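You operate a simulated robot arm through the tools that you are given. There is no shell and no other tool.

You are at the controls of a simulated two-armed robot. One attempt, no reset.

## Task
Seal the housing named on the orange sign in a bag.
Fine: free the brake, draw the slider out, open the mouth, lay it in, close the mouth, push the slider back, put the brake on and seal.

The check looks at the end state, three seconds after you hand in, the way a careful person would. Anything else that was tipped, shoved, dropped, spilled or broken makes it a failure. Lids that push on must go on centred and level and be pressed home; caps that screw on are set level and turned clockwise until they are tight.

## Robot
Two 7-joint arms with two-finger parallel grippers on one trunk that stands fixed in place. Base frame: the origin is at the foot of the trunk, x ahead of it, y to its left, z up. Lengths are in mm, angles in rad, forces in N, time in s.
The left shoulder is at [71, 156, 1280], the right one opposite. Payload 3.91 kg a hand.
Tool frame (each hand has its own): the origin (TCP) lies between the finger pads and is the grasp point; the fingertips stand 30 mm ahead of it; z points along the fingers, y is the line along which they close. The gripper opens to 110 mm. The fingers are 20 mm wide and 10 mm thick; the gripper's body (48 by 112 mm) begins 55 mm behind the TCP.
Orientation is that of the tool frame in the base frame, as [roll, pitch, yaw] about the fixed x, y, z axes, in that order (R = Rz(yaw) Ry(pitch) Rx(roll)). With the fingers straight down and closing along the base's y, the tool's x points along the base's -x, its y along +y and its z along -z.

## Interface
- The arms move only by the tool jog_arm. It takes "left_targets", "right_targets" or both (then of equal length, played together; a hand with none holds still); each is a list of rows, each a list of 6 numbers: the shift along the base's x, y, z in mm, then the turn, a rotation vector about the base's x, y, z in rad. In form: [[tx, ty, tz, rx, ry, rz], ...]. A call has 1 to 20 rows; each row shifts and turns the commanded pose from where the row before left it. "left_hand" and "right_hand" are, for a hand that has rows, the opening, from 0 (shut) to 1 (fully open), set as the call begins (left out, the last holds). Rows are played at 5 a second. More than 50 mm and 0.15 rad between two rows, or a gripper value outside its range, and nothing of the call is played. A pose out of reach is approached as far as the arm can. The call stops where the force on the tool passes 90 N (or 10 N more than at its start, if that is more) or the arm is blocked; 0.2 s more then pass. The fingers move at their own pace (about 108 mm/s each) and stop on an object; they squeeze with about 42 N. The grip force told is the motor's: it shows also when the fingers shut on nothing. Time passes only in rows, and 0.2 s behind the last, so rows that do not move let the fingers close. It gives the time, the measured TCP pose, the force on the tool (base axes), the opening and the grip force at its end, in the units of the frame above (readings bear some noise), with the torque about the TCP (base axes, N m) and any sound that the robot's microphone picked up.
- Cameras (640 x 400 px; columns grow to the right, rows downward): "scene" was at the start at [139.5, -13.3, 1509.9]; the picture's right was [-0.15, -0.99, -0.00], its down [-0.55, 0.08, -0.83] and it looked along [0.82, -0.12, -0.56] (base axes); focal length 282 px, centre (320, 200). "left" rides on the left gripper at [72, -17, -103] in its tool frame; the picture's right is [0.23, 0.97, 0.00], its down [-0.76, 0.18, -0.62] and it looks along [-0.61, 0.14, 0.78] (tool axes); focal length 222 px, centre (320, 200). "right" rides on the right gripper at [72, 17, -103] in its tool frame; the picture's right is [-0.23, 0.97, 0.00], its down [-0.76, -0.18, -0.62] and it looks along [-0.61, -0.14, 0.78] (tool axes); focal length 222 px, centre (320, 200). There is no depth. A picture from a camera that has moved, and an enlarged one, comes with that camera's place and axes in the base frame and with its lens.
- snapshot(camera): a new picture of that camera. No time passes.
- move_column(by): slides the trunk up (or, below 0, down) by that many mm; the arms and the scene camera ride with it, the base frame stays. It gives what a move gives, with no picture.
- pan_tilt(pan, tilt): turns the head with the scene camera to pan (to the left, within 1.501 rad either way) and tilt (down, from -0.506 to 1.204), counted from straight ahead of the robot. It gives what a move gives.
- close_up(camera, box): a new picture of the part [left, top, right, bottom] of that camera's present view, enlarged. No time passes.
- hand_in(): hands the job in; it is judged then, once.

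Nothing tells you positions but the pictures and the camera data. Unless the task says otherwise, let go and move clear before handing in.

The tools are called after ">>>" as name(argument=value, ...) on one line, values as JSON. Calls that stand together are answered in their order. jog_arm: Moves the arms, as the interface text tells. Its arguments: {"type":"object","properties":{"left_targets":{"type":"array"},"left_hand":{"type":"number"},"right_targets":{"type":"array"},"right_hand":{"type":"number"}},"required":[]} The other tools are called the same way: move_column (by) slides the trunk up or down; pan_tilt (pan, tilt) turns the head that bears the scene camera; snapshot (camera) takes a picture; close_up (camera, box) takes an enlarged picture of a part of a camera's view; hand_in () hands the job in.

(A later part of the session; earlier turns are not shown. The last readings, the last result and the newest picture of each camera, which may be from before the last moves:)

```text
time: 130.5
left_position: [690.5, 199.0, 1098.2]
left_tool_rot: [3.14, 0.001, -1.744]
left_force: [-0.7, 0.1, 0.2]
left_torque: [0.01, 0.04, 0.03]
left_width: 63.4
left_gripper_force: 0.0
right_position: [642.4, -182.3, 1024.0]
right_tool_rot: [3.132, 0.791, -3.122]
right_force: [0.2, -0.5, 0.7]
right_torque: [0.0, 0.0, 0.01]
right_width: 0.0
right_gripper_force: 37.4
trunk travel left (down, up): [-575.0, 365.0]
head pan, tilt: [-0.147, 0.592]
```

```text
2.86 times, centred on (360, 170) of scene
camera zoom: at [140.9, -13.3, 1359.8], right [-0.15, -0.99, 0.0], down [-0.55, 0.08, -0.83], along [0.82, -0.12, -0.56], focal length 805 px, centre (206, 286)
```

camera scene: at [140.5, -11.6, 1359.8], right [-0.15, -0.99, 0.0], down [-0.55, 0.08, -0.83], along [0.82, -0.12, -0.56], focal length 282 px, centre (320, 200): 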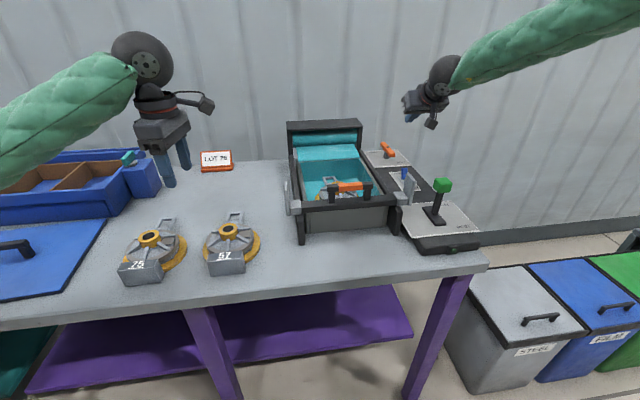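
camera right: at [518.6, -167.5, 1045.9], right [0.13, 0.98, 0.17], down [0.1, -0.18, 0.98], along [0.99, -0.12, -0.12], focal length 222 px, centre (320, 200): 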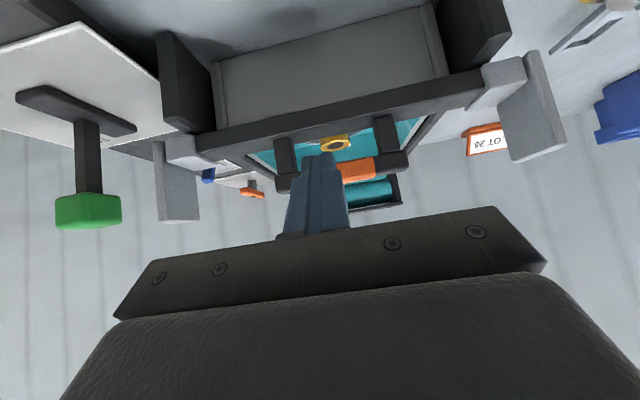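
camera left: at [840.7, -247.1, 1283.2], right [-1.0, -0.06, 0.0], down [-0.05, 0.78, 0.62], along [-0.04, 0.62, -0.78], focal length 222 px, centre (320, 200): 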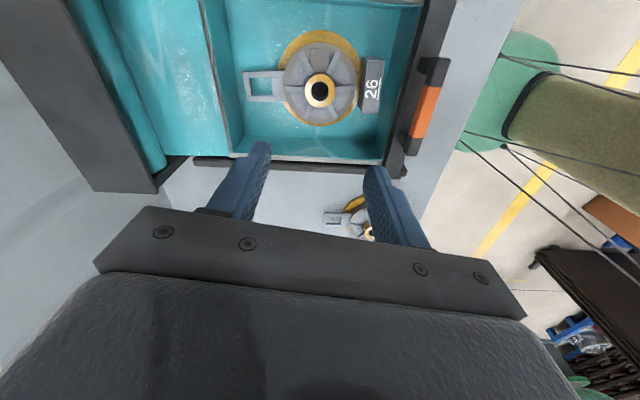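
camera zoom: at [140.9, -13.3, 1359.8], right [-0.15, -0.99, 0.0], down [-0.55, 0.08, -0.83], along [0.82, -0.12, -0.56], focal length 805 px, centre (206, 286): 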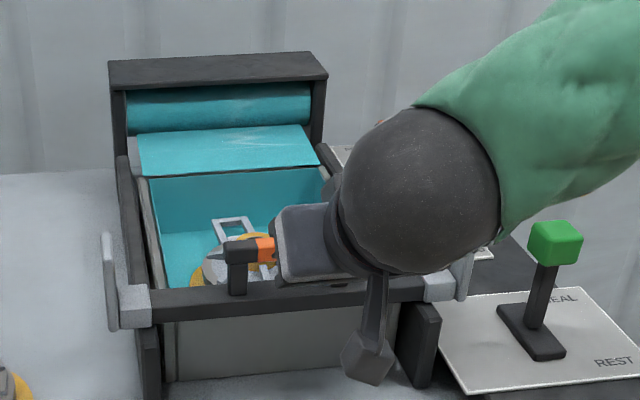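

Positioned on the near side of the handle. Gently pushing forward to make contact and feel whether the slider is free.

>>> jog_arm(right_targets=[[15, 0, 0, 0, 0, 0], [10, 0, 0, 0, 0, 0], [4, 0, 0, 0, 0, 0], [3, 0, 0, 0, 0, 0]])

>>> close_up(camera="right", box=[220, 90, 440, 220])

```text
time: 131.5
left_position: [691.3, 199.0, 1099.0]
left_tool_rot: [-3.141, 0.0, -1.743]
left_force: [-0.2, 0.3, -0.1]
left_torque: [-0.01, 0.03, 0.01]
left_width: 64.1
left_gripper_force: 0.0
right_position: [672.9, -182.2, 1025.9]
right_tool_rot: [3.133, 0.793, -3.123]
right_force: [-0.6, -0.4, -0.6]
right_torque: [-0.03, 0.01, -0.03]
right_width: 0.0
right_gripper_force: 38.0
trunk travel left (down, up): [-575.0, 365.0]
head pan, tilt: [-0.147, 0.592]
```

```text
2.91 times, centred on (330, 155) of right
camera zoom: at [549.7, -167.4, 1046.8], right [0.13, 0.98, 0.17], down [0.1, -0.18, 0.98], along [0.99, -0.12, -0.12], focal length 646 px, centre (291, 331)
```

zoom: 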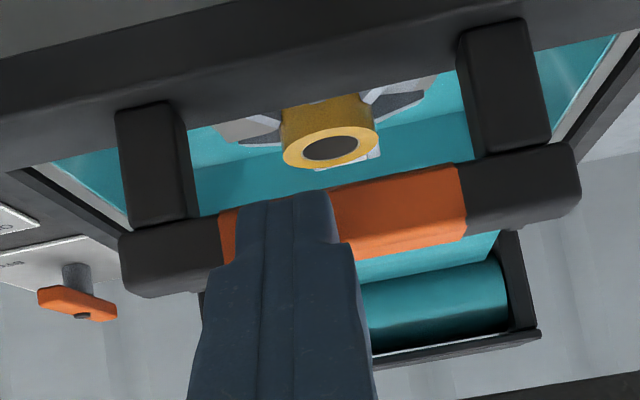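

Just about touching. A few more millimetres.

>>> jog_arm(right_targets=[[2, 0, 0, 0, 0, 0], [2, 0, 0, 0, 0, 0], [2, 0, 0, 0, 0, 0], [2, 0, 0, 0, 0, 0]])

>>> close_up(camera="right", box=[220, 90, 440, 220])

>>> close_up(camera="scene", box=[270, 100, 450, 240])

```text
time: 132.5
left_position: [691.2, 199.6, 1098.7]
left_tool_rot: [-3.14, -0.001, -1.742]
left_force: [-0.4, -0.1, 0.0]
left_torque: [0.05, -0.04, 0.0]
left_width: 63.8
left_gripper_force: 0.0
right_position: [681.2, -182.2, 1025.3]
right_tool_rot: [3.133, 0.792, -3.121]
right_force: [-0.7, 0.4, 1.9]
right_torque: [-0.02, 0.0, 0.02]
right_width: 0.0
right_gripper_force: 37.7
trunk travel left (down, up): [-575.0, 365.0]
head pan, tilt: [-0.147, 0.592]
```

```text
2.91 times, centred on (330, 155) of right
camera zoom: at [557.6, -167.5, 1046.8], right [0.13, 0.98, 0.17], down [0.1, -0.18, 0.98], along [0.99, -0.12, -0.12], focal length 646 px, centre (291, 331)
```

zoom: 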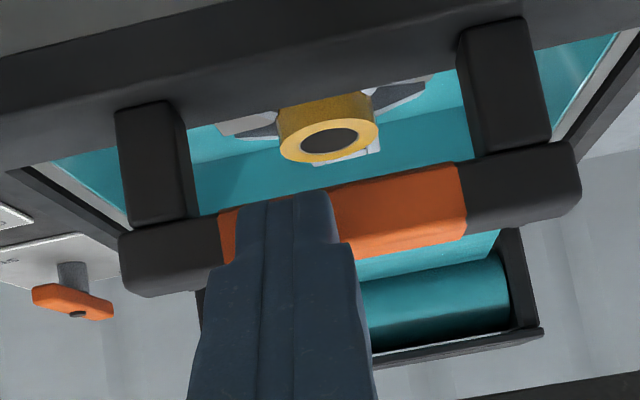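

```text
2.86 times, centred on (360, 170) of scene
camera zoom: at [139.3, -12.9, 1360.0], right [-0.15, -0.99, 0.0], down [-0.55, 0.08, -0.83], along [0.82, -0.12, -0.56], focal length 805 px, centre (206, 286)
```

zoom: 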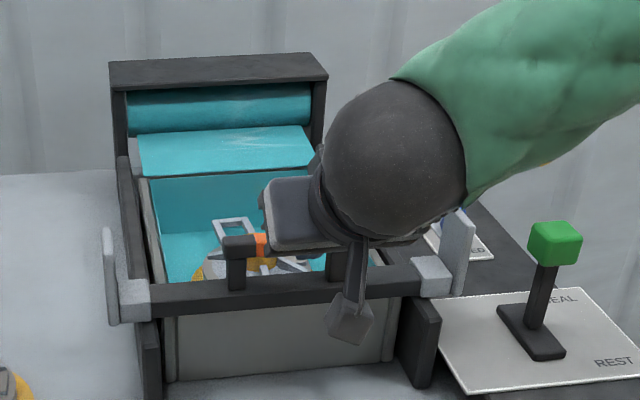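

The slider moves freely, but since the mouth still shows open I'd rather resolve that first. I'll back off and get a side view of the switch knob with the right wrist camera.

>>> jog_arm(right_targets=[[-10, 0, 0, 0, 0, 0], [-20, 0, 10, 0, 0, 0], [-5, 0, 40, 0, 0.13, 0], [0, -10, 40, 0, 0.13, 0], [20, -30, 30, 0, 0.13, 0], [40, -25, 0, 0, 0.13, 0], [40, -25, 0, 0, 0.13, 0], [40, -25, 0, 0, 0.13, 0]])

>>> jog_arm(right_targets=[[15, -20, 0, 0, 0, -0.14], [15, -20, 0, 0, 0, -0.14], [15, -20, 0, 0, 0, -0.14], [15, -20, 0, 0, 0, -0.14], [15, -20, 0, 0, 0, -0.14], [10, -15, -10, 0, 0, -0.14], [10, -10, -10, 0, 0, -0.14], [10, -5, -10, 0, 0, -0.14], [5, 0, -10, 0, 0, -0.14], [0, 0, -10, 0, 0, -0.14]])

>>> snapshot(camera="right")

```text
time: 134.3
left_position: [692.6, 199.1, 1097.4]
left_tool_rot: [3.141, -0.001, -1.743]
left_force: [1.1, 0.5, 0.7]
left_torque: [-0.01, 0.05, 0.01]
left_width: 63.5
left_gripper_force: 0.1
right_position: [787.8, -297.3, 1143.4]
right_tool_rot: [3.117, 0.005, -3.128]
right_force: [0.8, 0.3, -0.3]
right_torque: [0.01, 0.02, 0.01]
right_width: 0.0
right_gripper_force: 37.9
trunk travel left (down, up): [-575.0, 365.0]
head pan, tilt: [-0.147, 0.592]
```

```text
time: 136.5
left_position: [689.5, 198.6, 1097.6]
left_tool_rot: [3.14, 0.0, -1.742]
left_force: [0.4, -0.3, -0.4]
left_torque: [0.0, -0.02, 0.02]
left_width: 63.6
left_gripper_force: 0.0
right_position: [896.2, -426.5, 1094.6]
right_tool_rot: [3.12, 0.011, 1.754]
right_force: [0.2, 1.0, 0.4]
right_torque: [-0.03, 0.01, 0.04]
right_width: 0.0
right_gripper_force: 37.5
trunk travel left (down, up): [-575.0, 365.0]
head pan, tilt: [-0.147, 0.592]
```

```text
taken
camera right: at [898.8, -351.7, 1197.8], right [1.0, -0.05, 0.02], down [-0.05, -0.78, 0.63], along [-0.01, -0.63, -0.78], focal length 222 px, centre (320, 200)
```

right: 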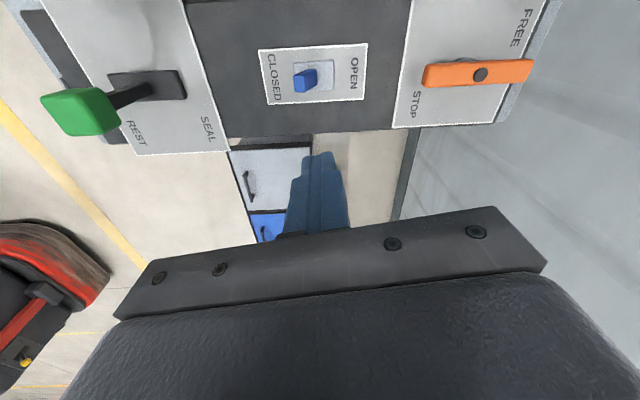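

Good side view: image-right is +x. Zooming on the switch knob.

>>> close_up(camera="right", box=[240, 30, 400, 130])

>>> close_up(camera="right", box=[30, 30, 240, 160])

```text
4.00 times, centred on (320, 80) of right
camera zoom: at [898.8, -351.7, 1197.8], right [1.0, -0.05, 0.02], down [-0.05, -0.78, 0.63], along [-0.01, -0.63, -0.78], focal length 888 px, centre (320, 680)
```

zoom: 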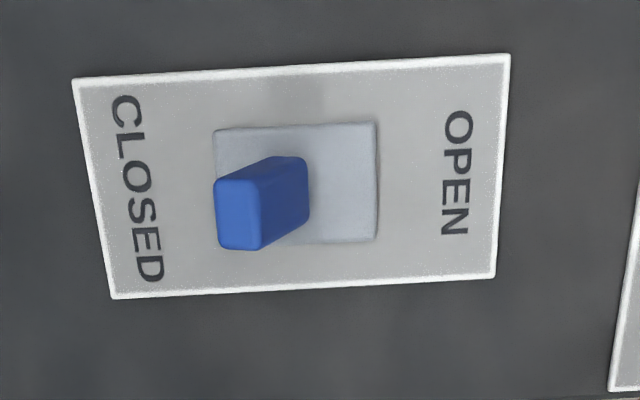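

```text
3.05 times, centred on (135, 95) of right
camera zoom: at [898.8, -351.7, 1197.8], right [1.0, -0.05, 0.02], down [-0.05, -0.78, 0.63], along [-0.01, -0.63, -0.78], focal length 677 px, centre (884, 520)
```

zoom: 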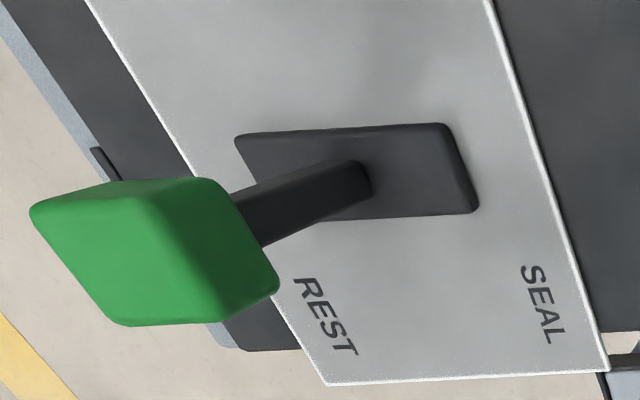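

The knob leans about 25° to CLOSED, the same as at the start. To rule out a half-engaged switch, I'll straddle it with the fingers (they now close along x) and press it once more firmly toward CLOSED.

>>> jog_arm(right_targets=[[-8, 10, -30, 0, 0, 0], [-7, 10, -35, 0, 0, 0], [0, 0, -30, 0, 0, 0]], right_hand=0.34)

>>> snapshot(camera="right")

>>> close_up(camera="right", box=[220, 60, 420, 220])

```text
time: 137.3
left_position: [691.3, 197.6, 1097.7]
left_tool_rot: [3.139, 0.0, -1.743]
left_force: [0.3, 0.1, -0.1]
left_torque: [0.02, -0.02, -0.02]
left_width: 63.6
left_gripper_force: 0.1
right_position: [881.6, -407.5, 998.8]
right_tool_rot: [3.121, 0.01, 1.756]
right_force: [0.3, -0.6, 0.1]
right_torque: [0.03, 0.02, -0.01]
right_width: 37.3
right_gripper_force: 0.0
trunk travel left (down, up): [-575.0, 365.0]
head pan, tilt: [-0.147, 0.592]
```

```text
taken
camera right: at [884.2, -331.5, 1101.3], right [1.0, -0.04, 0.02], down [-0.05, -0.78, 0.63], along [-0.01, -0.63, -0.78], focal length 222 px, centre (320, 200)
```

right: 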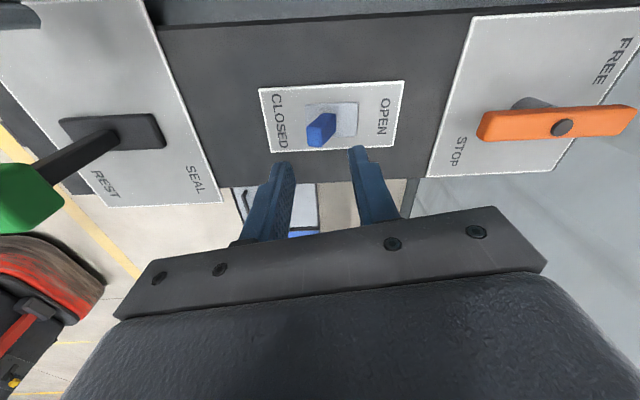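

```text
2.50 times, centred on (320, 140) of right
camera zoom: at [884.2, -331.5, 1101.3], right [1.0, -0.04, 0.02], down [-0.05, -0.78, 0.63], along [-0.01, -0.63, -0.78], focal length 555 px, centre (320, 350)
```

zoom: 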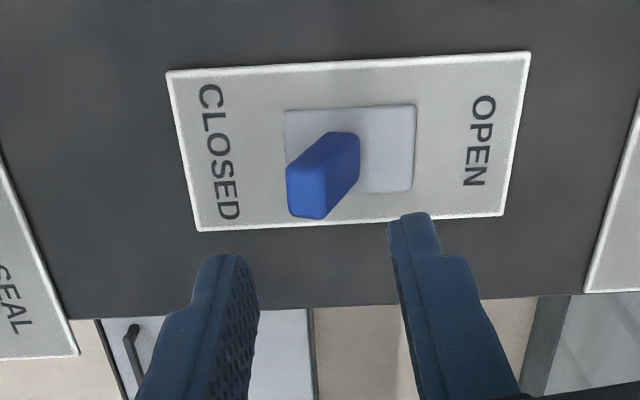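

Fingers straddle the knob correctly. Lowering over it and pressing toward CLOSED.

>>> jog_arm(right_targets=[[0, 0, -30, 0, 0, 0], [0, 0, -20, 0, 0, 0], [0, 0, -7, 0, 0, 0]])

>>> close_up(camera="right", box=[220, 80, 420, 230])

>>> jog_arm(right_targets=[[-4, 0, 0, 0, 0, 0], [-3, 0, 0, 0, 0, 0], [-3, 0, 0, 0, 0, 0]])

>>> close_up(camera="right", box=[220, 80, 420, 230])

>>> close_up(camera="scene", box=[270, 100, 450, 240])

```text
time: 138.1
left_position: [690.5, 199.5, 1099.0]
left_tool_rot: [3.141, 0.0, -1.742]
left_force: [-0.6, 0.0, -0.2]
left_torque: [0.0, 0.04, 0.03]
left_width: 63.8
left_gripper_force: 0.1
right_position: [881.5, -407.5, 942.8]
right_tool_rot: [3.12, 0.01, 1.755]
right_force: [-0.3, 0.3, 0.8]
right_torque: [-0.01, 0.0, 0.01]
right_width: 37.6
right_gripper_force: 0.1
trunk travel left (down, up): [-575.0, 365.0]
head pan, tilt: [-0.147, 0.592]
```

```text
2.67 times, centred on (320, 155) of right
camera zoom: at [883.4, -331.1, 1045.9], right [1.0, -0.04, 0.02], down [-0.05, -0.78, 0.63], along [-0.01, -0.63, -0.78], focal length 592 px, centre (320, 320)
```

zoom: 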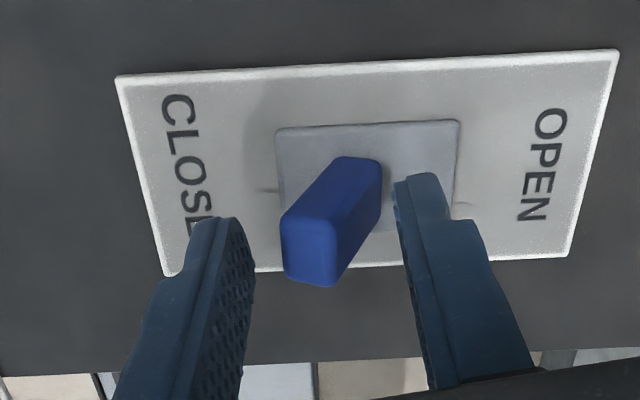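

```text
time: 138.9
left_position: [689.9, 199.6, 1098.4]
left_tool_rot: [-3.14, 0.0, -1.741]
left_force: [-0.5, 0.1, -0.3]
left_torque: [0.03, -0.03, 0.02]
left_width: 63.9
left_gripper_force: 0.1
right_position: [874.6, -407.6, 943.9]
right_tool_rot: [3.117, 0.012, 1.755]
right_force: [14.4, -4.4, 5.4]
right_torque: [-0.13, -0.54, -0.27]
right_width: 44.1
right_gripper_force: 6.8
trunk travel left (down, up): [-575.0, 365.0]
head pan, tilt: [-0.147, 0.592]
```

```text
2.67 times, centred on (320, 155) of right
camera zoom: at [874.8, -331.6, 1046.6], right [1.0, -0.04, 0.03], down [-0.05, -0.78, 0.63], along [-0.01, -0.63, -0.78], focal length 592 px, centre (320, 320)
```

zoom: 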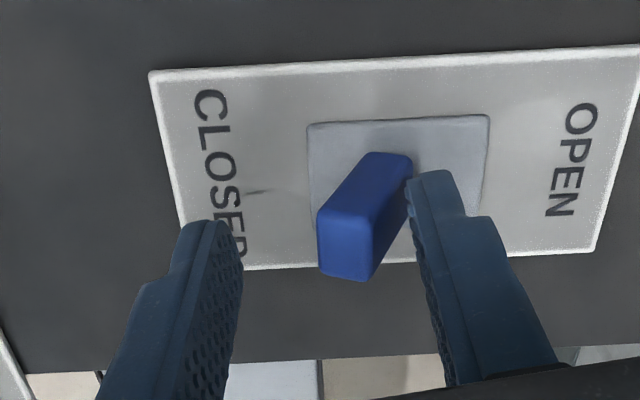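

```text
2.86 times, centred on (360, 170) of scene
camera zoom: at [140.5, -13.2, 1359.9], right [-0.15, -0.99, 0.0], down [-0.55, 0.08, -0.83], along [0.82, -0.12, -0.56], focal length 805 px, centre (206, 286)
```

zoom: 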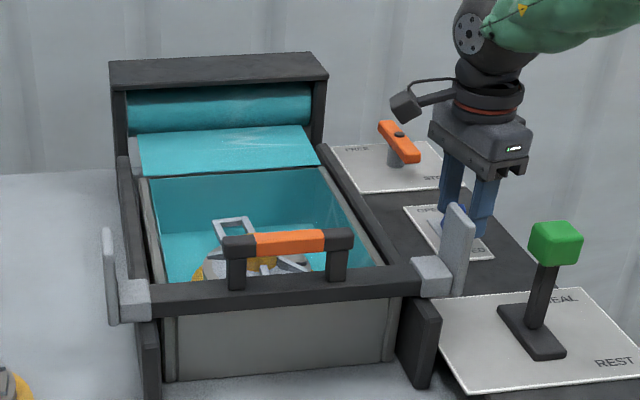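

The switch is hard against its CLOSED stop, so it is truly closed; the pocket shape evidently stays around the housing. I'll lift off and return to push the slider back, watching the film as it goes.

>>> jog_arm(right_targets=[[7, 0, 0, 0, 0, 0], [0, 0, 30, 0, 0, 0], [0, 0, 45, 0, 0, 0], [0, 0, 45, 0, 0, 0], [-10, 10, 30, 0, 0, 0.14], [-15, 10, 20, 0, 0, 0.14], [-20, 10, 0, 0, 0, 0.14], [-25, 15, 0, 0, 0, 0.14], [-25, 20, 0, 0, 0, 0.14], [-25, 25, 0, 0, 0, 0.14], [-25, 25, 0, 0, 0, 0.14], [-25, 30, 0, 0, 0, 0.14], [-25, 30, 0, 0, 0, 0.14], [-25, 30, 0, 0, 0, 0.14]])

>>> jog_arm(right_targets=[[-5, 5, 0, 0, -0.131, 0], [-5, 5, 0, 0, -0.131, 0], [-5, 5, 0, 0, -0.131, 0], [-5, 5, 0, 0, -0.131, 0], [-5, 0, 0, 0, -0.131, 0], [0, 0, 0, 0, -0.131, 0]], right_hand=0)

>>> snapshot(camera="scene")

```text
time: 141.9
left_position: [689.9, 200.7, 1098.2]
left_tool_rot: [3.141, 0.0, -1.743]
left_force: [-0.6, -1.2, -0.2]
left_torque: [0.0, 0.0, 0.0]
left_width: 63.6
left_gripper_force: 0.0
right_position: [655.8, -201.2, 1114.7]
right_tool_rot: [3.119, 0.01, -3.126]
right_force: [-0.5, 0.6, -0.2]
right_torque: [-0.04, 0.02, 0.01]
right_width: 37.4
right_gripper_force: 0.1
trunk travel left (down, up): [-575.0, 365.0]
head pan, tilt: [-0.147, 0.592]
```

```text
time: 143.3
left_position: [689.8, 198.8, 1099.2]
left_tool_rot: [3.14, 0.0, -1.741]
left_force: [0.6, 0.4, 0.0]
left_torque: [0.03, 0.0, 0.02]
left_width: 63.9
left_gripper_force: 0.1
right_position: [632.3, -182.3, 1112.8]
right_tool_rot: [3.132, 0.797, -3.123]
right_force: [-0.9, -0.9, -1.4]
right_torque: [0.0, -0.01, -0.03]
right_width: 0.0
right_gripper_force: 38.1
trunk travel left (down, up): [-575.0, 365.0]
head pan, tilt: [-0.147, 0.592]
```

```text
taken
camera scene: at [139.9, -13.5, 1359.9], right [-0.15, -0.99, 0.0], down [-0.55, 0.08, -0.83], along [0.82, -0.12, -0.56], focal length 282 px, centre (320, 200)
```

scene: 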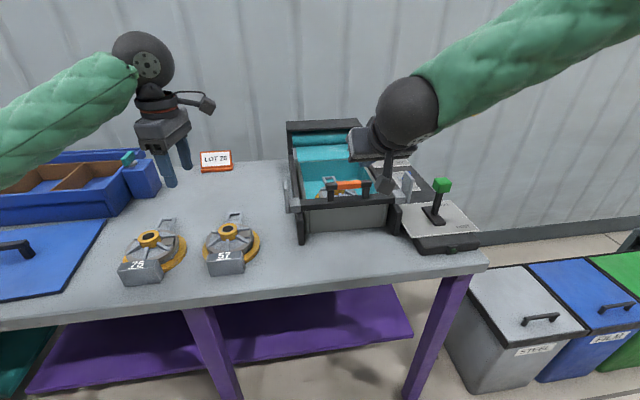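

Before pushing in, one cheap check: I'd nudged the slider in by about 8 mm earlier, so I'll hook it and pull it fully to its out stop again, in case the mouth only closes there.

>>> jog_arm(right_targets=[[35, -5, 0, 0, 0, 0], [35, -5, 0, 0, 0, 0], [34, -3, -10, 0, 0, 0], [0, 0, -35, 0, 0, 0], [0, 0, -33, 0, 0, 0], [-6, 0, 0, 0, 0, 0], [-6, 0, 0, 0, 0, 0]])

>>> close_up(camera="right", box=[220, 60, 440, 220])

```text
time: 144.9
left_position: [690.2, 198.9, 1097.1]
left_tool_rot: [3.141, -0.001, -1.742]
left_force: [-0.3, -0.1, -0.1]
left_torque: [0.01, -0.02, 0.0]
left_width: 63.9
left_gripper_force: 0.1
right_position: [724.4, -195.6, 1034.9]
right_tool_rot: [3.132, 0.796, -3.123]
right_force: [0.5, 0.9, 0.3]
right_torque: [0.0, -0.01, -0.01]
right_width: 0.0
right_gripper_force: 38.0
trunk travel left (down, up): [-575.0, 365.0]
head pan, tilt: [-0.147, 0.592]
```

```text
2.50 times, centred on (330, 140) of right
camera zoom: at [601.3, -181.0, 1054.8], right [0.13, 0.98, 0.17], down [0.09, -0.18, 0.98], along [0.99, -0.12, -0.11], focal length 555 px, centre (295, 350)
```

zoom: 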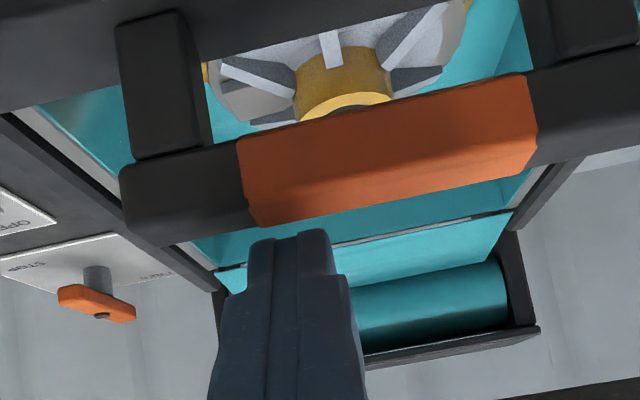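

Finger is just beyond the handle. Pulling back to the stop.

>>> jog_arm(right_targets=[[-4, 0, 0, 0, 0, 0], [-4, 0, 0, 0, 0, 0], [-4, 0, 0, 0, 0, 0], [-4, 0, 0, 0, 0, 0], [-3, 0, 0, 0, 0, 0]])

>>> close_up(camera="scene", box=[270, 100, 450, 240])

>>> close_up(camera="right", box=[220, 60, 440, 220])

```text
time: 146.1
left_position: [690.6, 198.5, 1097.8]
left_tool_rot: [3.141, -0.001, -1.742]
left_force: [-1.2, -0.1, -0.1]
left_torque: [-0.03, 0.01, -0.03]
left_width: 63.7
left_gripper_force: 0.0
right_position: [705.6, -193.8, 1035.5]
right_tool_rot: [3.133, 0.798, -3.122]
right_force: [-0.2, -0.7, 1.9]
right_torque: [-0.01, -0.05, -0.02]
right_width: 0.0
right_gripper_force: 37.9
trunk travel left (down, up): [-575.0, 365.0]
head pan, tilt: [-0.147, 0.592]
```

```text
2.86 times, centred on (360, 170) of scene
camera zoom: at [139.5, -13.0, 1359.9], right [-0.15, -0.99, 0.0], down [-0.55, 0.08, -0.83], along [0.82, -0.12, -0.56], focal length 805 px, centre (206, 286)
```

zoom: 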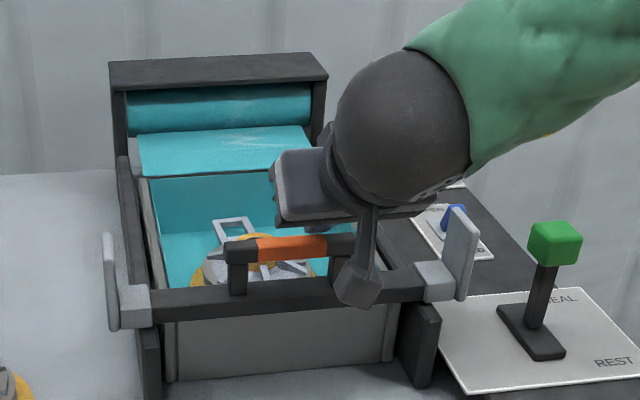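

```text
2.50 times, centred on (330, 140) of right
camera zoom: at [582.1, -180.6, 1055.9], right [0.13, 0.98, 0.17], down [0.09, -0.18, 0.98], along [0.99, -0.12, -0.11], focal length 555 px, centre (295, 350)
```

zoom: 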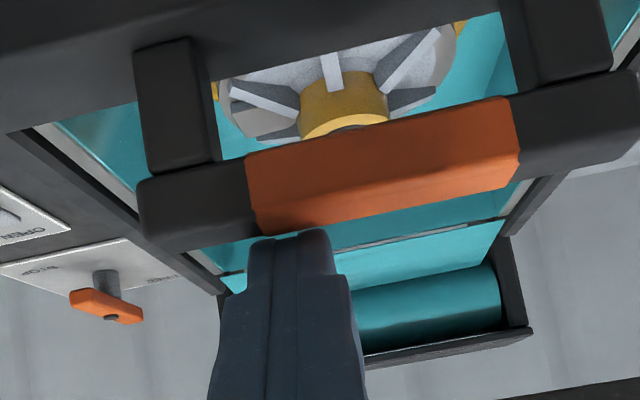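

Nearly at the stop; a couple of millimetres more.

>>> jog_arm(right_targets=[[-2, 0, 0, 0, 0, 0], [-2, 0, 0, 0, 0, 0], [-1, 0, 0, 0, 0, 0]])

>>> close_up(camera="scene", box=[270, 100, 450, 240])

```text
time: 146.9
left_position: [692.5, 200.9, 1097.6]
left_tool_rot: [3.14, 0.0, -1.743]
left_force: [0.4, -0.4, -0.2]
left_torque: [-0.01, 0.02, -0.01]
left_width: 63.6
left_gripper_force: 0.1
right_position: [704.8, -195.2, 1035.5]
right_tool_rot: [3.132, 0.8, -3.123]
right_force: [32.2, -1.4, 14.7]
right_torque: [0.09, -0.94, 0.0]
right_width: 0.1
right_gripper_force: 37.6
trunk travel left (down, up): [-575.0, 365.0]
head pan, tilt: [-0.147, 0.592]
```

```text
2.86 times, centred on (360, 170) of scene
camera zoom: at [141.7, -12.8, 1359.9], right [-0.15, -0.99, 0.0], down [-0.55, 0.08, -0.83], along [0.82, -0.12, -0.56], focal length 805 px, centre (206, 286)
```

zoom: 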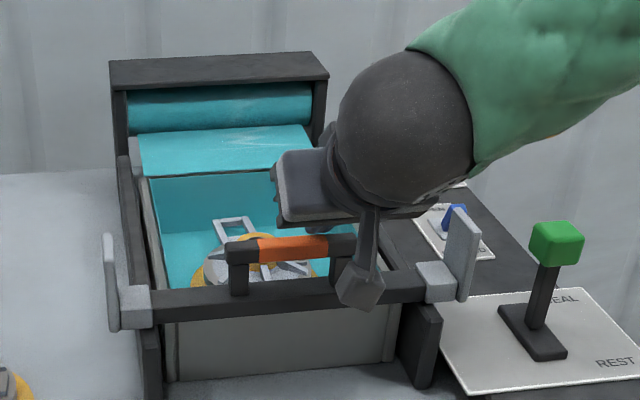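

At the hard stop with no change, so the pocket simply stays around the housing. I'll release, come round to the near side and push the slider back in.

>>> jog_arm(right_targets=[[6, 0, 0, 0, 0, 0], [8, 0, 4, 0, 0, 0], [0, 0, 40, 0, 0, 0], [0, 0, 30, 0, 0, 0], [-30, 3, 0, 0, 0, 0], [-30, 3, 0, 0, 0, 0], [-30, 3, 0, 0, 0, 0], [-5, 3, -30, 0, 0, 0], [0, 0, -30, 0, 0, 0], [0, 0, -24, 0, 0, 0]])

>>> jog_arm(right_targets=[[15, 0, 0, 0, 0, 0], [15, 0, 0, 0, 0, 0], [10, 0, 0, 0, 0, 0], [10, 0, 0, 0, 0, 0], [10, 0, 0, 0, 0, 0], [10, 0, 0, 0, 0, 0], [10, 0, 0, 0, 0, 0]])

>>> close_up(camera="scene", box=[270, 100, 450, 240])

>>> snapshot(camera="right")

```text
time: 149.1
left_position: [691.0, 198.5, 1096.4]
left_tool_rot: [3.141, -0.001, -1.744]
left_force: [0.4, 0.3, -0.8]
left_torque: [0.01, 0.06, 0.0]
left_width: 63.7
left_gripper_force: 0.1
right_position: [620.4, -182.5, 1025.6]
right_tool_rot: [3.132, 0.797, -3.123]
right_force: [0.3, -0.6, 0.3]
right_torque: [0.01, -0.01, 0.01]
right_width: 0.0
right_gripper_force: 37.3
trunk travel left (down, up): [-575.0, 365.0]
head pan, tilt: [-0.147, 0.592]
```

```text
time: 150.7
left_position: [690.4, 199.4, 1098.1]
left_tool_rot: [-3.14, -0.001, -1.741]
left_force: [0.2, -0.4, -0.3]
left_torque: [-0.03, 0.05, -0.03]
left_width: 63.9
left_gripper_force: 0.1
right_position: [701.3, -181.8, 1026.2]
right_tool_rot: [3.133, 0.798, -3.121]
right_force: [-0.4, -0.1, 0.2]
right_torque: [-0.01, 0.01, 0.0]
right_width: 0.1
right_gripper_force: 37.6
trunk travel left (down, up): [-575.0, 365.0]
head pan, tilt: [-0.147, 0.592]
```

```text
2.86 times, centred on (360, 170) of scene
camera zoom: at [139.7, -12.9, 1359.9], right [-0.15, -0.99, 0.0], down [-0.55, 0.08, -0.83], along [0.82, -0.12, -0.56], focal length 805 px, centre (206, 286)
```

zoom: 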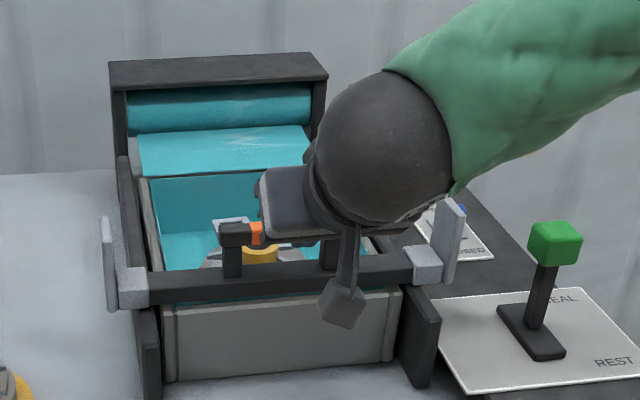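

```text
taken
camera right: at [576.8, -168.5, 1045.5], right [0.13, 0.98, 0.17], down [0.09, -0.18, 0.98], along [0.99, -0.12, -0.11], focal length 222 px, centre (320, 200)
```

right: 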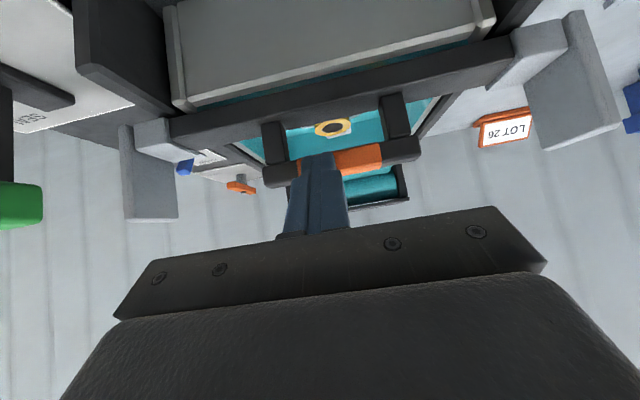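

The slider moves in freely and the pocket stays put. Continuing.

>>> jog_arm(right_targets=[[12, 0, 0, 0, 0, 0], [12, 0, 0, 0, 0, 0], [12, 0, 0, 0, 0, 0], [12, 0, 0, 0, 0, 0], [12, 0, 0, 0, 0, 0], [12, 0, 0, 0, 0, 0], [12, 0, 0, 0, 0, 0], [12, 0, 0, 0, 0, 0]])

>>> close_up(camera="scene", box=[270, 100, 450, 240])

>>> snapshot(camera="right")

```text
time: 152.5
left_position: [689.4, 199.2, 1098.2]
left_tool_rot: [3.141, 0.0, -1.74]
left_force: [0.6, 0.0, 0.3]
left_torque: [0.01, -0.01, 0.0]
left_width: 63.8
left_gripper_force: 0.0
right_position: [796.1, -182.3, 1024.2]
right_tool_rot: [3.133, 0.795, -3.121]
right_force: [-0.3, -0.2, -0.5]
right_torque: [-0.04, 0.02, -0.03]
right_width: 0.0
right_gripper_force: 37.9
trunk travel left (down, up): [-575.0, 365.0]
head pan, tilt: [-0.147, 0.592]
```

```text
2.86 times, centred on (360, 170) of scene
camera zoom: at [139.9, -13.0, 1359.8], right [-0.15, -0.99, 0.0], down [-0.55, 0.08, -0.83], along [0.82, -0.12, -0.56], focal length 805 px, centre (206, 286)
```

zoom: 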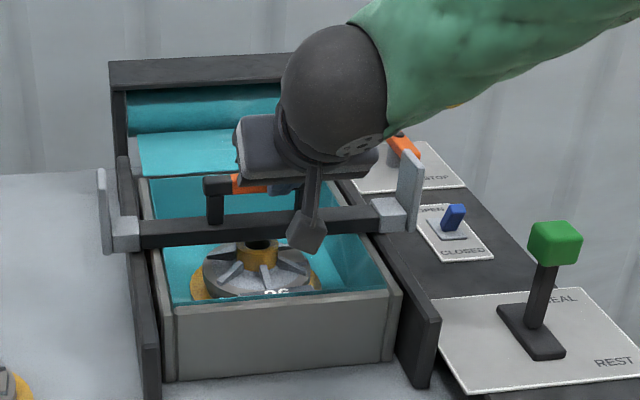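

```text
taken
camera right: at [672.7, -168.6, 1045.5], right [0.13, 0.98, 0.17], down [0.09, -0.18, 0.98], along [0.99, -0.12, -0.11], focal length 222 px, centre (320, 200)
```

right: 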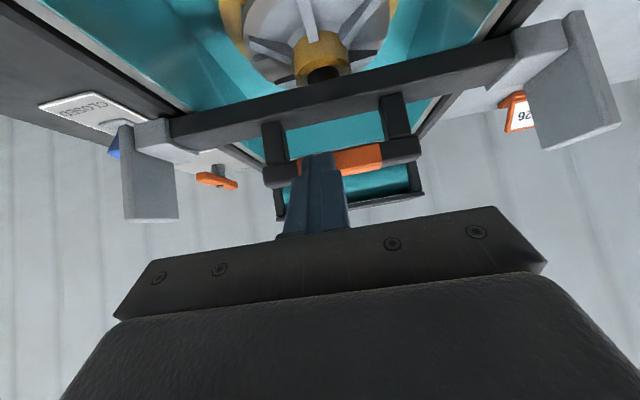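

Moving smoothly over the housing. I'll push on to x≈940 first.

>>> jog_arm(right_targets=[[12, 0, 0, 0, 0, 0], [12, 0, 0, 0, 0, 0], [12, 0, 0, 0, 0, 0], [12, 0, 0, 0, 0, 0], [12, 0, 0, 0, 0, 0], [12, 0, 0, 0, 0, 0], [12, 0, 0, 0, 0, 0], [12, 0, 0, 0, 0, 0], [12, 0, 0, 0, 0, 0], [12, 0, 0, 0, 0, 0]])

>>> close_up(camera="scene", box=[270, 100, 450, 240])

>>> snapshot(camera="right")

```text
time: 154.7
left_position: [690.4, 199.3, 1097.6]
left_tool_rot: [3.141, 0.0, -1.742]
left_force: [-0.2, -0.1, 0.4]
left_torque: [0.0, -0.03, -0.02]
left_width: 64.0
left_gripper_force: 0.0
right_position: [915.5, -181.9, 1025.0]
right_tool_rot: [3.133, 0.795, -3.121]
right_force: [0.8, 0.6, 0.4]
right_torque: [-0.02, 0.04, 0.01]
right_width: 0.0
right_gripper_force: 37.4
trunk travel left (down, up): [-575.0, 365.0]
head pan, tilt: [-0.147, 0.592]
```

```text
2.86 times, centred on (360, 170) of scene
camera zoom: at [139.9, -13.0, 1359.9], right [-0.15, -0.99, 0.0], down [-0.55, 0.08, -0.83], along [0.82, -0.12, -0.56], focal length 805 px, centre (206, 286)
```

zoom: 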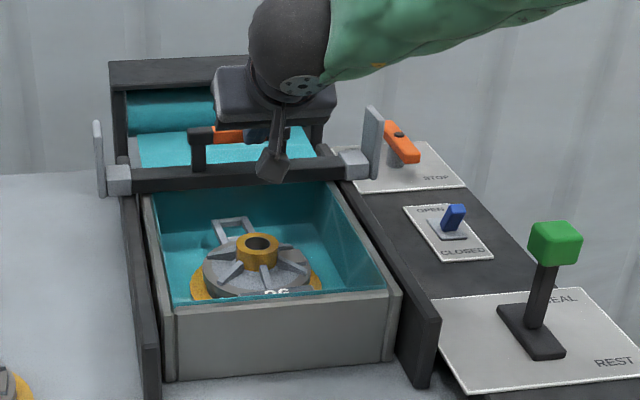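

```text
taken
camera right: at [792.8, -168.2, 1045.6], right [0.13, 0.98, 0.17], down [0.09, -0.18, 0.98], along [0.99, -0.11, -0.11], focal length 222 px, centre (320, 200)
```

right: 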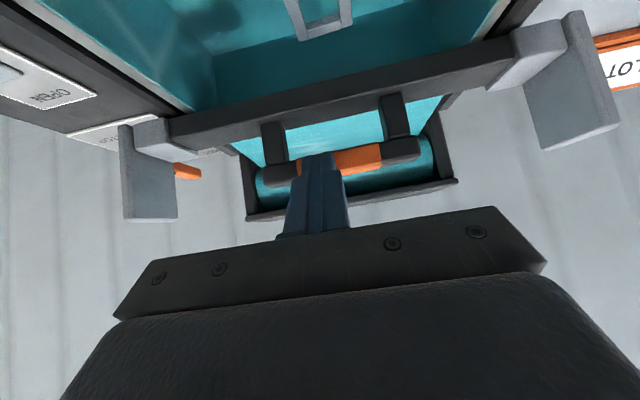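

The pocket remains around the housing with the bar nearly past it. Continuing toward home, easing the finger slightly right for reach.

>>> jog_arm(right_targets=[[8, -3, 0, 0, 0, 0], [8, -3, 0, 0, 0, 0], [8, -3, 0, 0, 0, 0], [8, -3, 0, 0, 0, 0], [8, -3, 0, 0, 0, 0], [8, -3, 0, 0, 0, 0]])

>>> close_up(camera="scene", box=[270, 100, 450, 240])

>>> snapshot(camera="right")

```text
time: 156.1
left_position: [690.3, 198.5, 1098.5]
left_tool_rot: [3.14, -0.001, -1.744]
left_force: [0.5, 0.3, -0.4]
left_torque: [0.02, 0.0, -0.02]
left_width: 63.5
left_gripper_force: 0.1
right_position: [964.4, -201.9, 1025.7]
right_tool_rot: [3.133, 0.796, -3.123]
right_force: [0.3, -0.4, 0.4]
right_torque: [-0.04, 0.05, -0.01]
right_width: 0.0
right_gripper_force: 37.8
trunk travel left (down, up): [-575.0, 365.0]
head pan, tilt: [-0.147, 0.592]
```

```text
2.86 times, centred on (360, 170) of scene
camera zoom: at [139.7, -13.0, 1359.9], right [-0.15, -0.99, 0.0], down [-0.55, 0.08, -0.83], along [0.82, -0.12, -0.56], focal length 805 px, centre (206, 286)
```

zoom: 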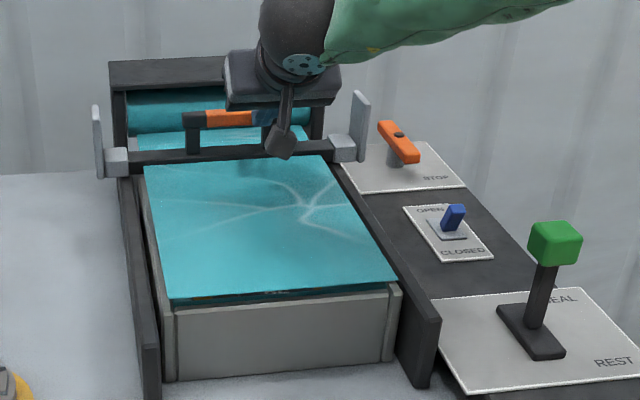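

```text
taken
camera right: at [840.1, -186.7, 1045.6], right [0.13, 0.98, 0.17], down [0.09, -0.18, 0.98], along [0.99, -0.12, -0.11], focal length 222 px, centre (320, 200)
```

right: 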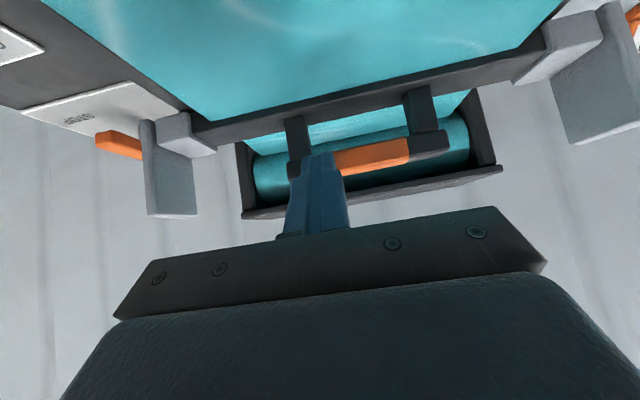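

Excellent — the film has now closed over the housing. I'll push the last bit home until the slider meets its stop.

>>> jog_arm(right_targets=[[5, 0, 0, 0, 0, 0], [5, 0, 0, 0, 0, 0], [4, 0, 0, 0, 0, 0], [3, 0, 0, 0, 0, 0]])

>>> snapshot(camera="right")

>>> close_up(camera="scene", box=[270, 100, 450, 240])

```text
time: 157.1
left_position: [689.6, 199.0, 1098.4]
left_tool_rot: [3.141, 0.001, -1.742]
left_force: [0.6, -0.2, -0.4]
left_torque: [0.0, 0.02, -0.05]
left_width: 63.8
left_gripper_force: 0.1
right_position: [981.1, -201.0, 1025.8]
right_tool_rot: [3.133, 0.797, -3.125]
right_force: [0.5, -0.4, 2.6]
right_torque: [0.0, -0.04, 0.01]
right_width: 0.0
right_gripper_force: 38.0
trunk travel left (down, up): [-575.0, 365.0]
head pan, tilt: [-0.147, 0.592]
```

```text
taken
camera right: at [857.2, -186.6, 1045.7], right [0.13, 0.98, 0.17], down [0.09, -0.18, 0.98], along [0.99, -0.12, -0.11], focal length 222 px, centre (320, 200)
```

right: 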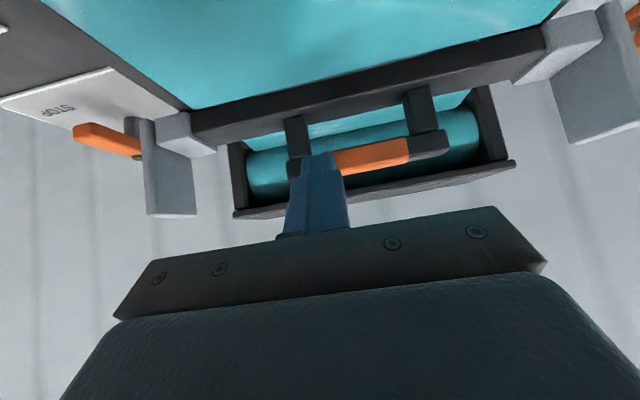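

```text
2.86 times, centred on (360, 170) of scene
camera zoom: at [139.4, -13.0, 1359.9], right [-0.15, -0.99, 0.0], down [-0.55, 0.08, -0.83], along [0.82, -0.12, -0.56], focal length 805 px, centre (206, 286)
```

zoom: 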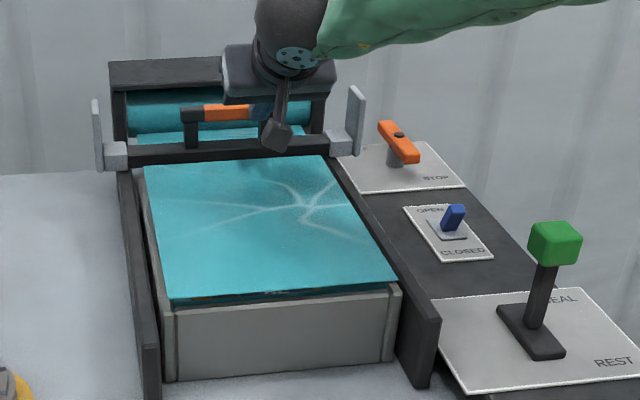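

Almost home. A few more millimetres to feel the stop.

>>> jog_arm(right_targets=[[2, 0, 0, 0, 0, 0], [2, 0, 0, 0, 0, 0], [2, 0, 0, 0, 0, 0]])

>>> close_up(camera="scene", box=[270, 100, 450, 240])

```text
time: 157.9
left_position: [688.1, 198.9, 1098.2]
left_tool_rot: [-3.14, 0.0, -1.744]
left_force: [0.7, 0.4, 0.1]
left_torque: [0.0, 0.01, 0.01]
left_width: 63.9
left_gripper_force: 0.0
right_position: [984.9, -201.3, 1024.7]
right_tool_rot: [3.134, 0.795, -3.122]
right_force: [-24.4, -1.0, -0.4]
right_torque: [0.05, 0.36, -0.1]
right_width: 0.0
right_gripper_force: 37.9
trunk travel left (down, up): [-575.0, 365.0]
head pan, tilt: [-0.147, 0.592]
```

```text
2.86 times, centred on (360, 170) of scene
camera zoom: at [137.3, -13.0, 1360.1], right [-0.15, -0.99, 0.0], down [-0.55, 0.08, -0.83], along [0.82, -0.12, -0.56], focal length 805 px, centre (206, 286)
```

zoom: 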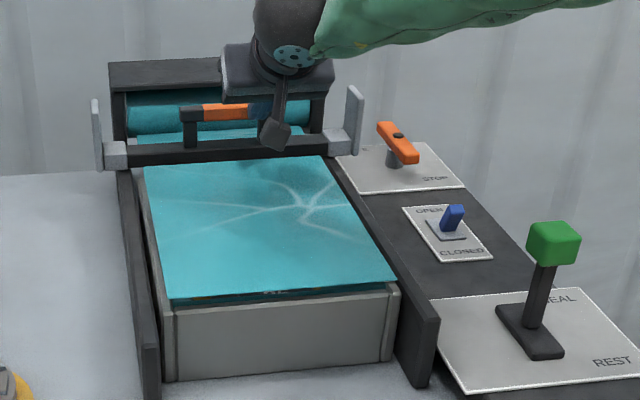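

The slider is home against its stop. Now the brake: I'll lift off, go around to the outer side of the brake bar's near end, and turn it back across to STOP.

>>> jog_arm(right_targets=[[-8, 0, 0, 0, 0, 0], [-4, 0, 40, 0, 0, 0], [0, -20, 40, 0, 0, 0], [4, -40, 0, 0, 0, 0], [5, -42, 0, 0, 0, 0], [5, -42, 0, 0, 0, 0], [5, -42, 0, 0, 0, 0], [5, -42, 0, 0, 0, 0], [5, -6, -40, 0, 0, 0], [5, 0, -40, 0, 0, 0]])

>>> snapshot(camera="right")

>>> close_up(camera="scene", box=[270, 80, 450, 220])

```text
time: 160.1
left_position: [690.5, 198.2, 1096.2]
left_tool_rot: [3.141, -0.001, -1.742]
left_force: [-0.3, -0.7, -0.4]
left_torque: [0.03, 0.0, -0.01]
left_width: 63.8
left_gripper_force: 0.1
right_position: [1008.7, -436.8, 1023.3]
right_tool_rot: [3.13, 0.797, -3.123]
right_force: [0.3, -0.3, -0.7]
right_torque: [0.01, 0.0, 0.03]
right_width: 0.0
right_gripper_force: 38.2
trunk travel left (down, up): [-575.0, 365.0]
head pan, tilt: [-0.147, 0.592]
```

```text
taken
camera right: at [885.2, -421.9, 1044.5], right [0.13, 0.98, 0.17], down [0.09, -0.18, 0.98], along [0.99, -0.12, -0.11], focal length 222 px, centre (320, 200)
```

right: 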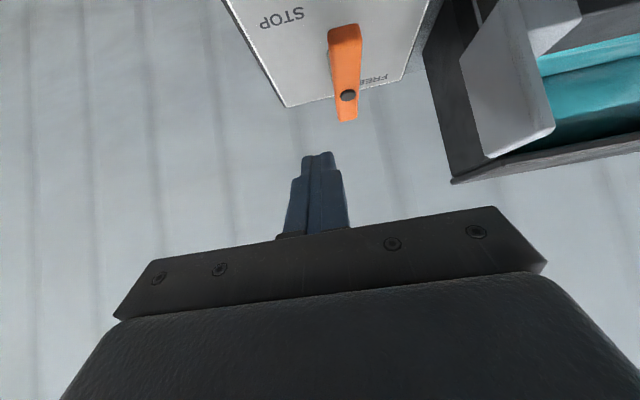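

```text
2.86 times, centred on (360, 150) of scene
camera zoom: at [140.3, -13.7, 1359.8], right [-0.15, -0.99, 0.0], down [-0.55, 0.08, -0.83], along [0.82, -0.12, -0.56], focal length 805 px, centre (206, 343)
```

zoom: 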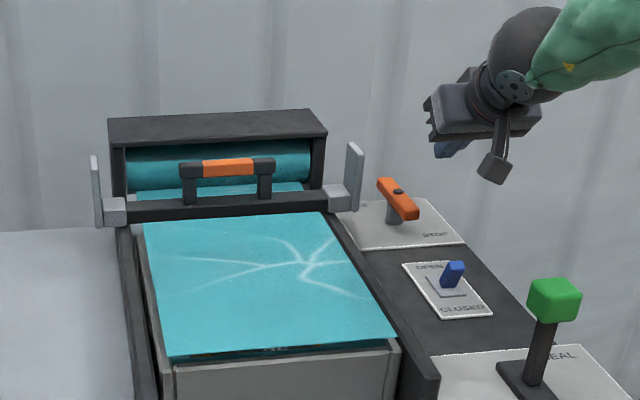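

Aligned beside the brake bar's near end. Lowering to bar height, then pushing it toward +y.

>>> jog_arm(right_targets=[[0, 0, -40, 0, 0, 0], [0, 0, -39, 0, 0, 0], [0, 4, 0, 0, 0, 0], [0, 4, 0, 0, 0, 0], [0, 4, 0, 0, 0, 0], [0, 4, 0, 0, 0, 0]])

>>> snapshot(camera="right")

```text
time: 161.5
left_position: [689.3, 197.7, 1098.1]
left_tool_rot: [-3.141, 0.001, -1.743]
left_force: [0.5, 0.3, 0.9]
left_torque: [0.02, 0.02, -0.01]
left_width: 63.9
left_gripper_force: 0.0
right_position: [1008.3, -419.1, 946.2]
right_tool_rot: [3.134, 0.797, -3.123]
right_force: [-4.0, -3.7, 2.3]
right_torque: [-0.04, 0.03, -0.03]
right_width: 0.2
right_gripper_force: 37.8
trunk travel left (down, up): [-575.0, 365.0]
head pan, tilt: [-0.147, 0.592]
```

```text
taken
camera right: at [884.5, -405.2, 966.6], right [0.13, 0.98, 0.17], down [0.09, -0.18, 0.98], along [0.99, -0.12, -0.11], focal length 222 px, centre (320, 200)
```

right: 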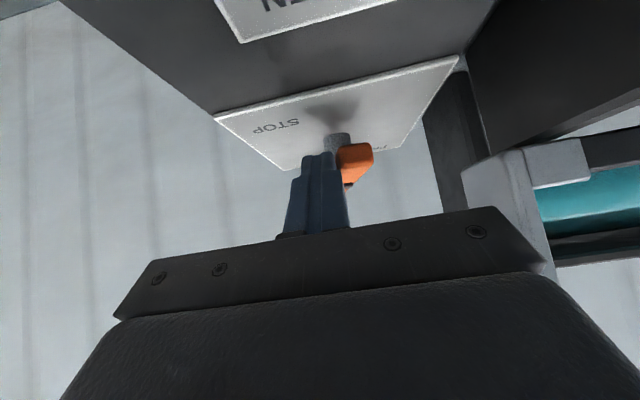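

Contact made and the bar starts to turn. Following it round.

>>> jog_arm(right_targets=[[0, 4, 0, 0, 0, 0], [0, 4, 0, 0, 0, 0], [0, 4, 0, 0, 0, 0], [2, 3, 0, 0, 0, 0], [4, 1, 0, 0, 0, 0]])

>>> snapshot(camera="right")

>>> close_up(camera="scene", box=[340, 80, 460, 190])

```text
time: 162.7
left_position: [690.7, 198.1, 1098.5]
left_tool_rot: [3.141, -0.001, -1.742]
left_force: [0.0, -0.2, -0.1]
left_torque: [-0.02, -0.01, 0.02]
left_width: 63.9
left_gripper_force: 0.0
right_position: [1016.5, -401.5, 946.8]
right_tool_rot: [3.133, 0.796, -3.123]
right_force: [-2.9, 0.1, -0.4]
right_torque: [0.0, 0.04, 0.03]
right_width: 0.0
right_gripper_force: 37.5
trunk travel left (down, up): [-575.0, 365.0]
head pan, tilt: [-0.147, 0.592]
```

```text
taken
camera right: at [891.8, -388.1, 967.1], right [0.13, 0.98, 0.17], down [0.09, -0.18, 0.98], along [0.99, -0.12, -0.11], focal length 222 px, centre (320, 200)
```

right: 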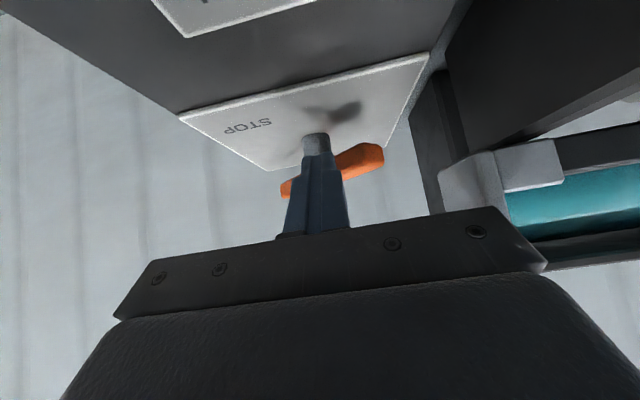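

```text
3.64 times, centred on (400, 135) of scene
camera zoom: at [139.3, -12.9, 1359.9], right [-0.15, -0.99, 0.0], down [-0.55, 0.08, -0.83], along [0.82, -0.12, -0.56], focal length 1025 px, centre (29, 436)
```

zoom: 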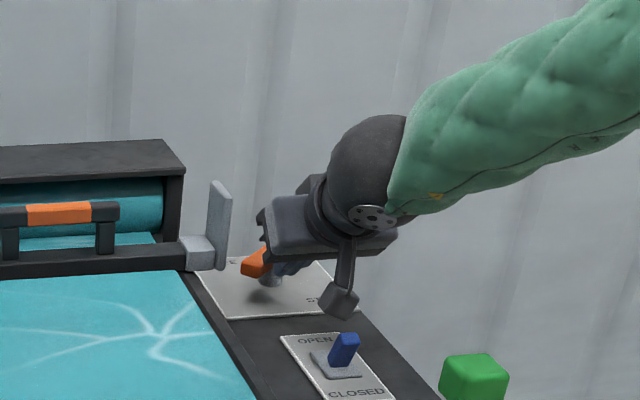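

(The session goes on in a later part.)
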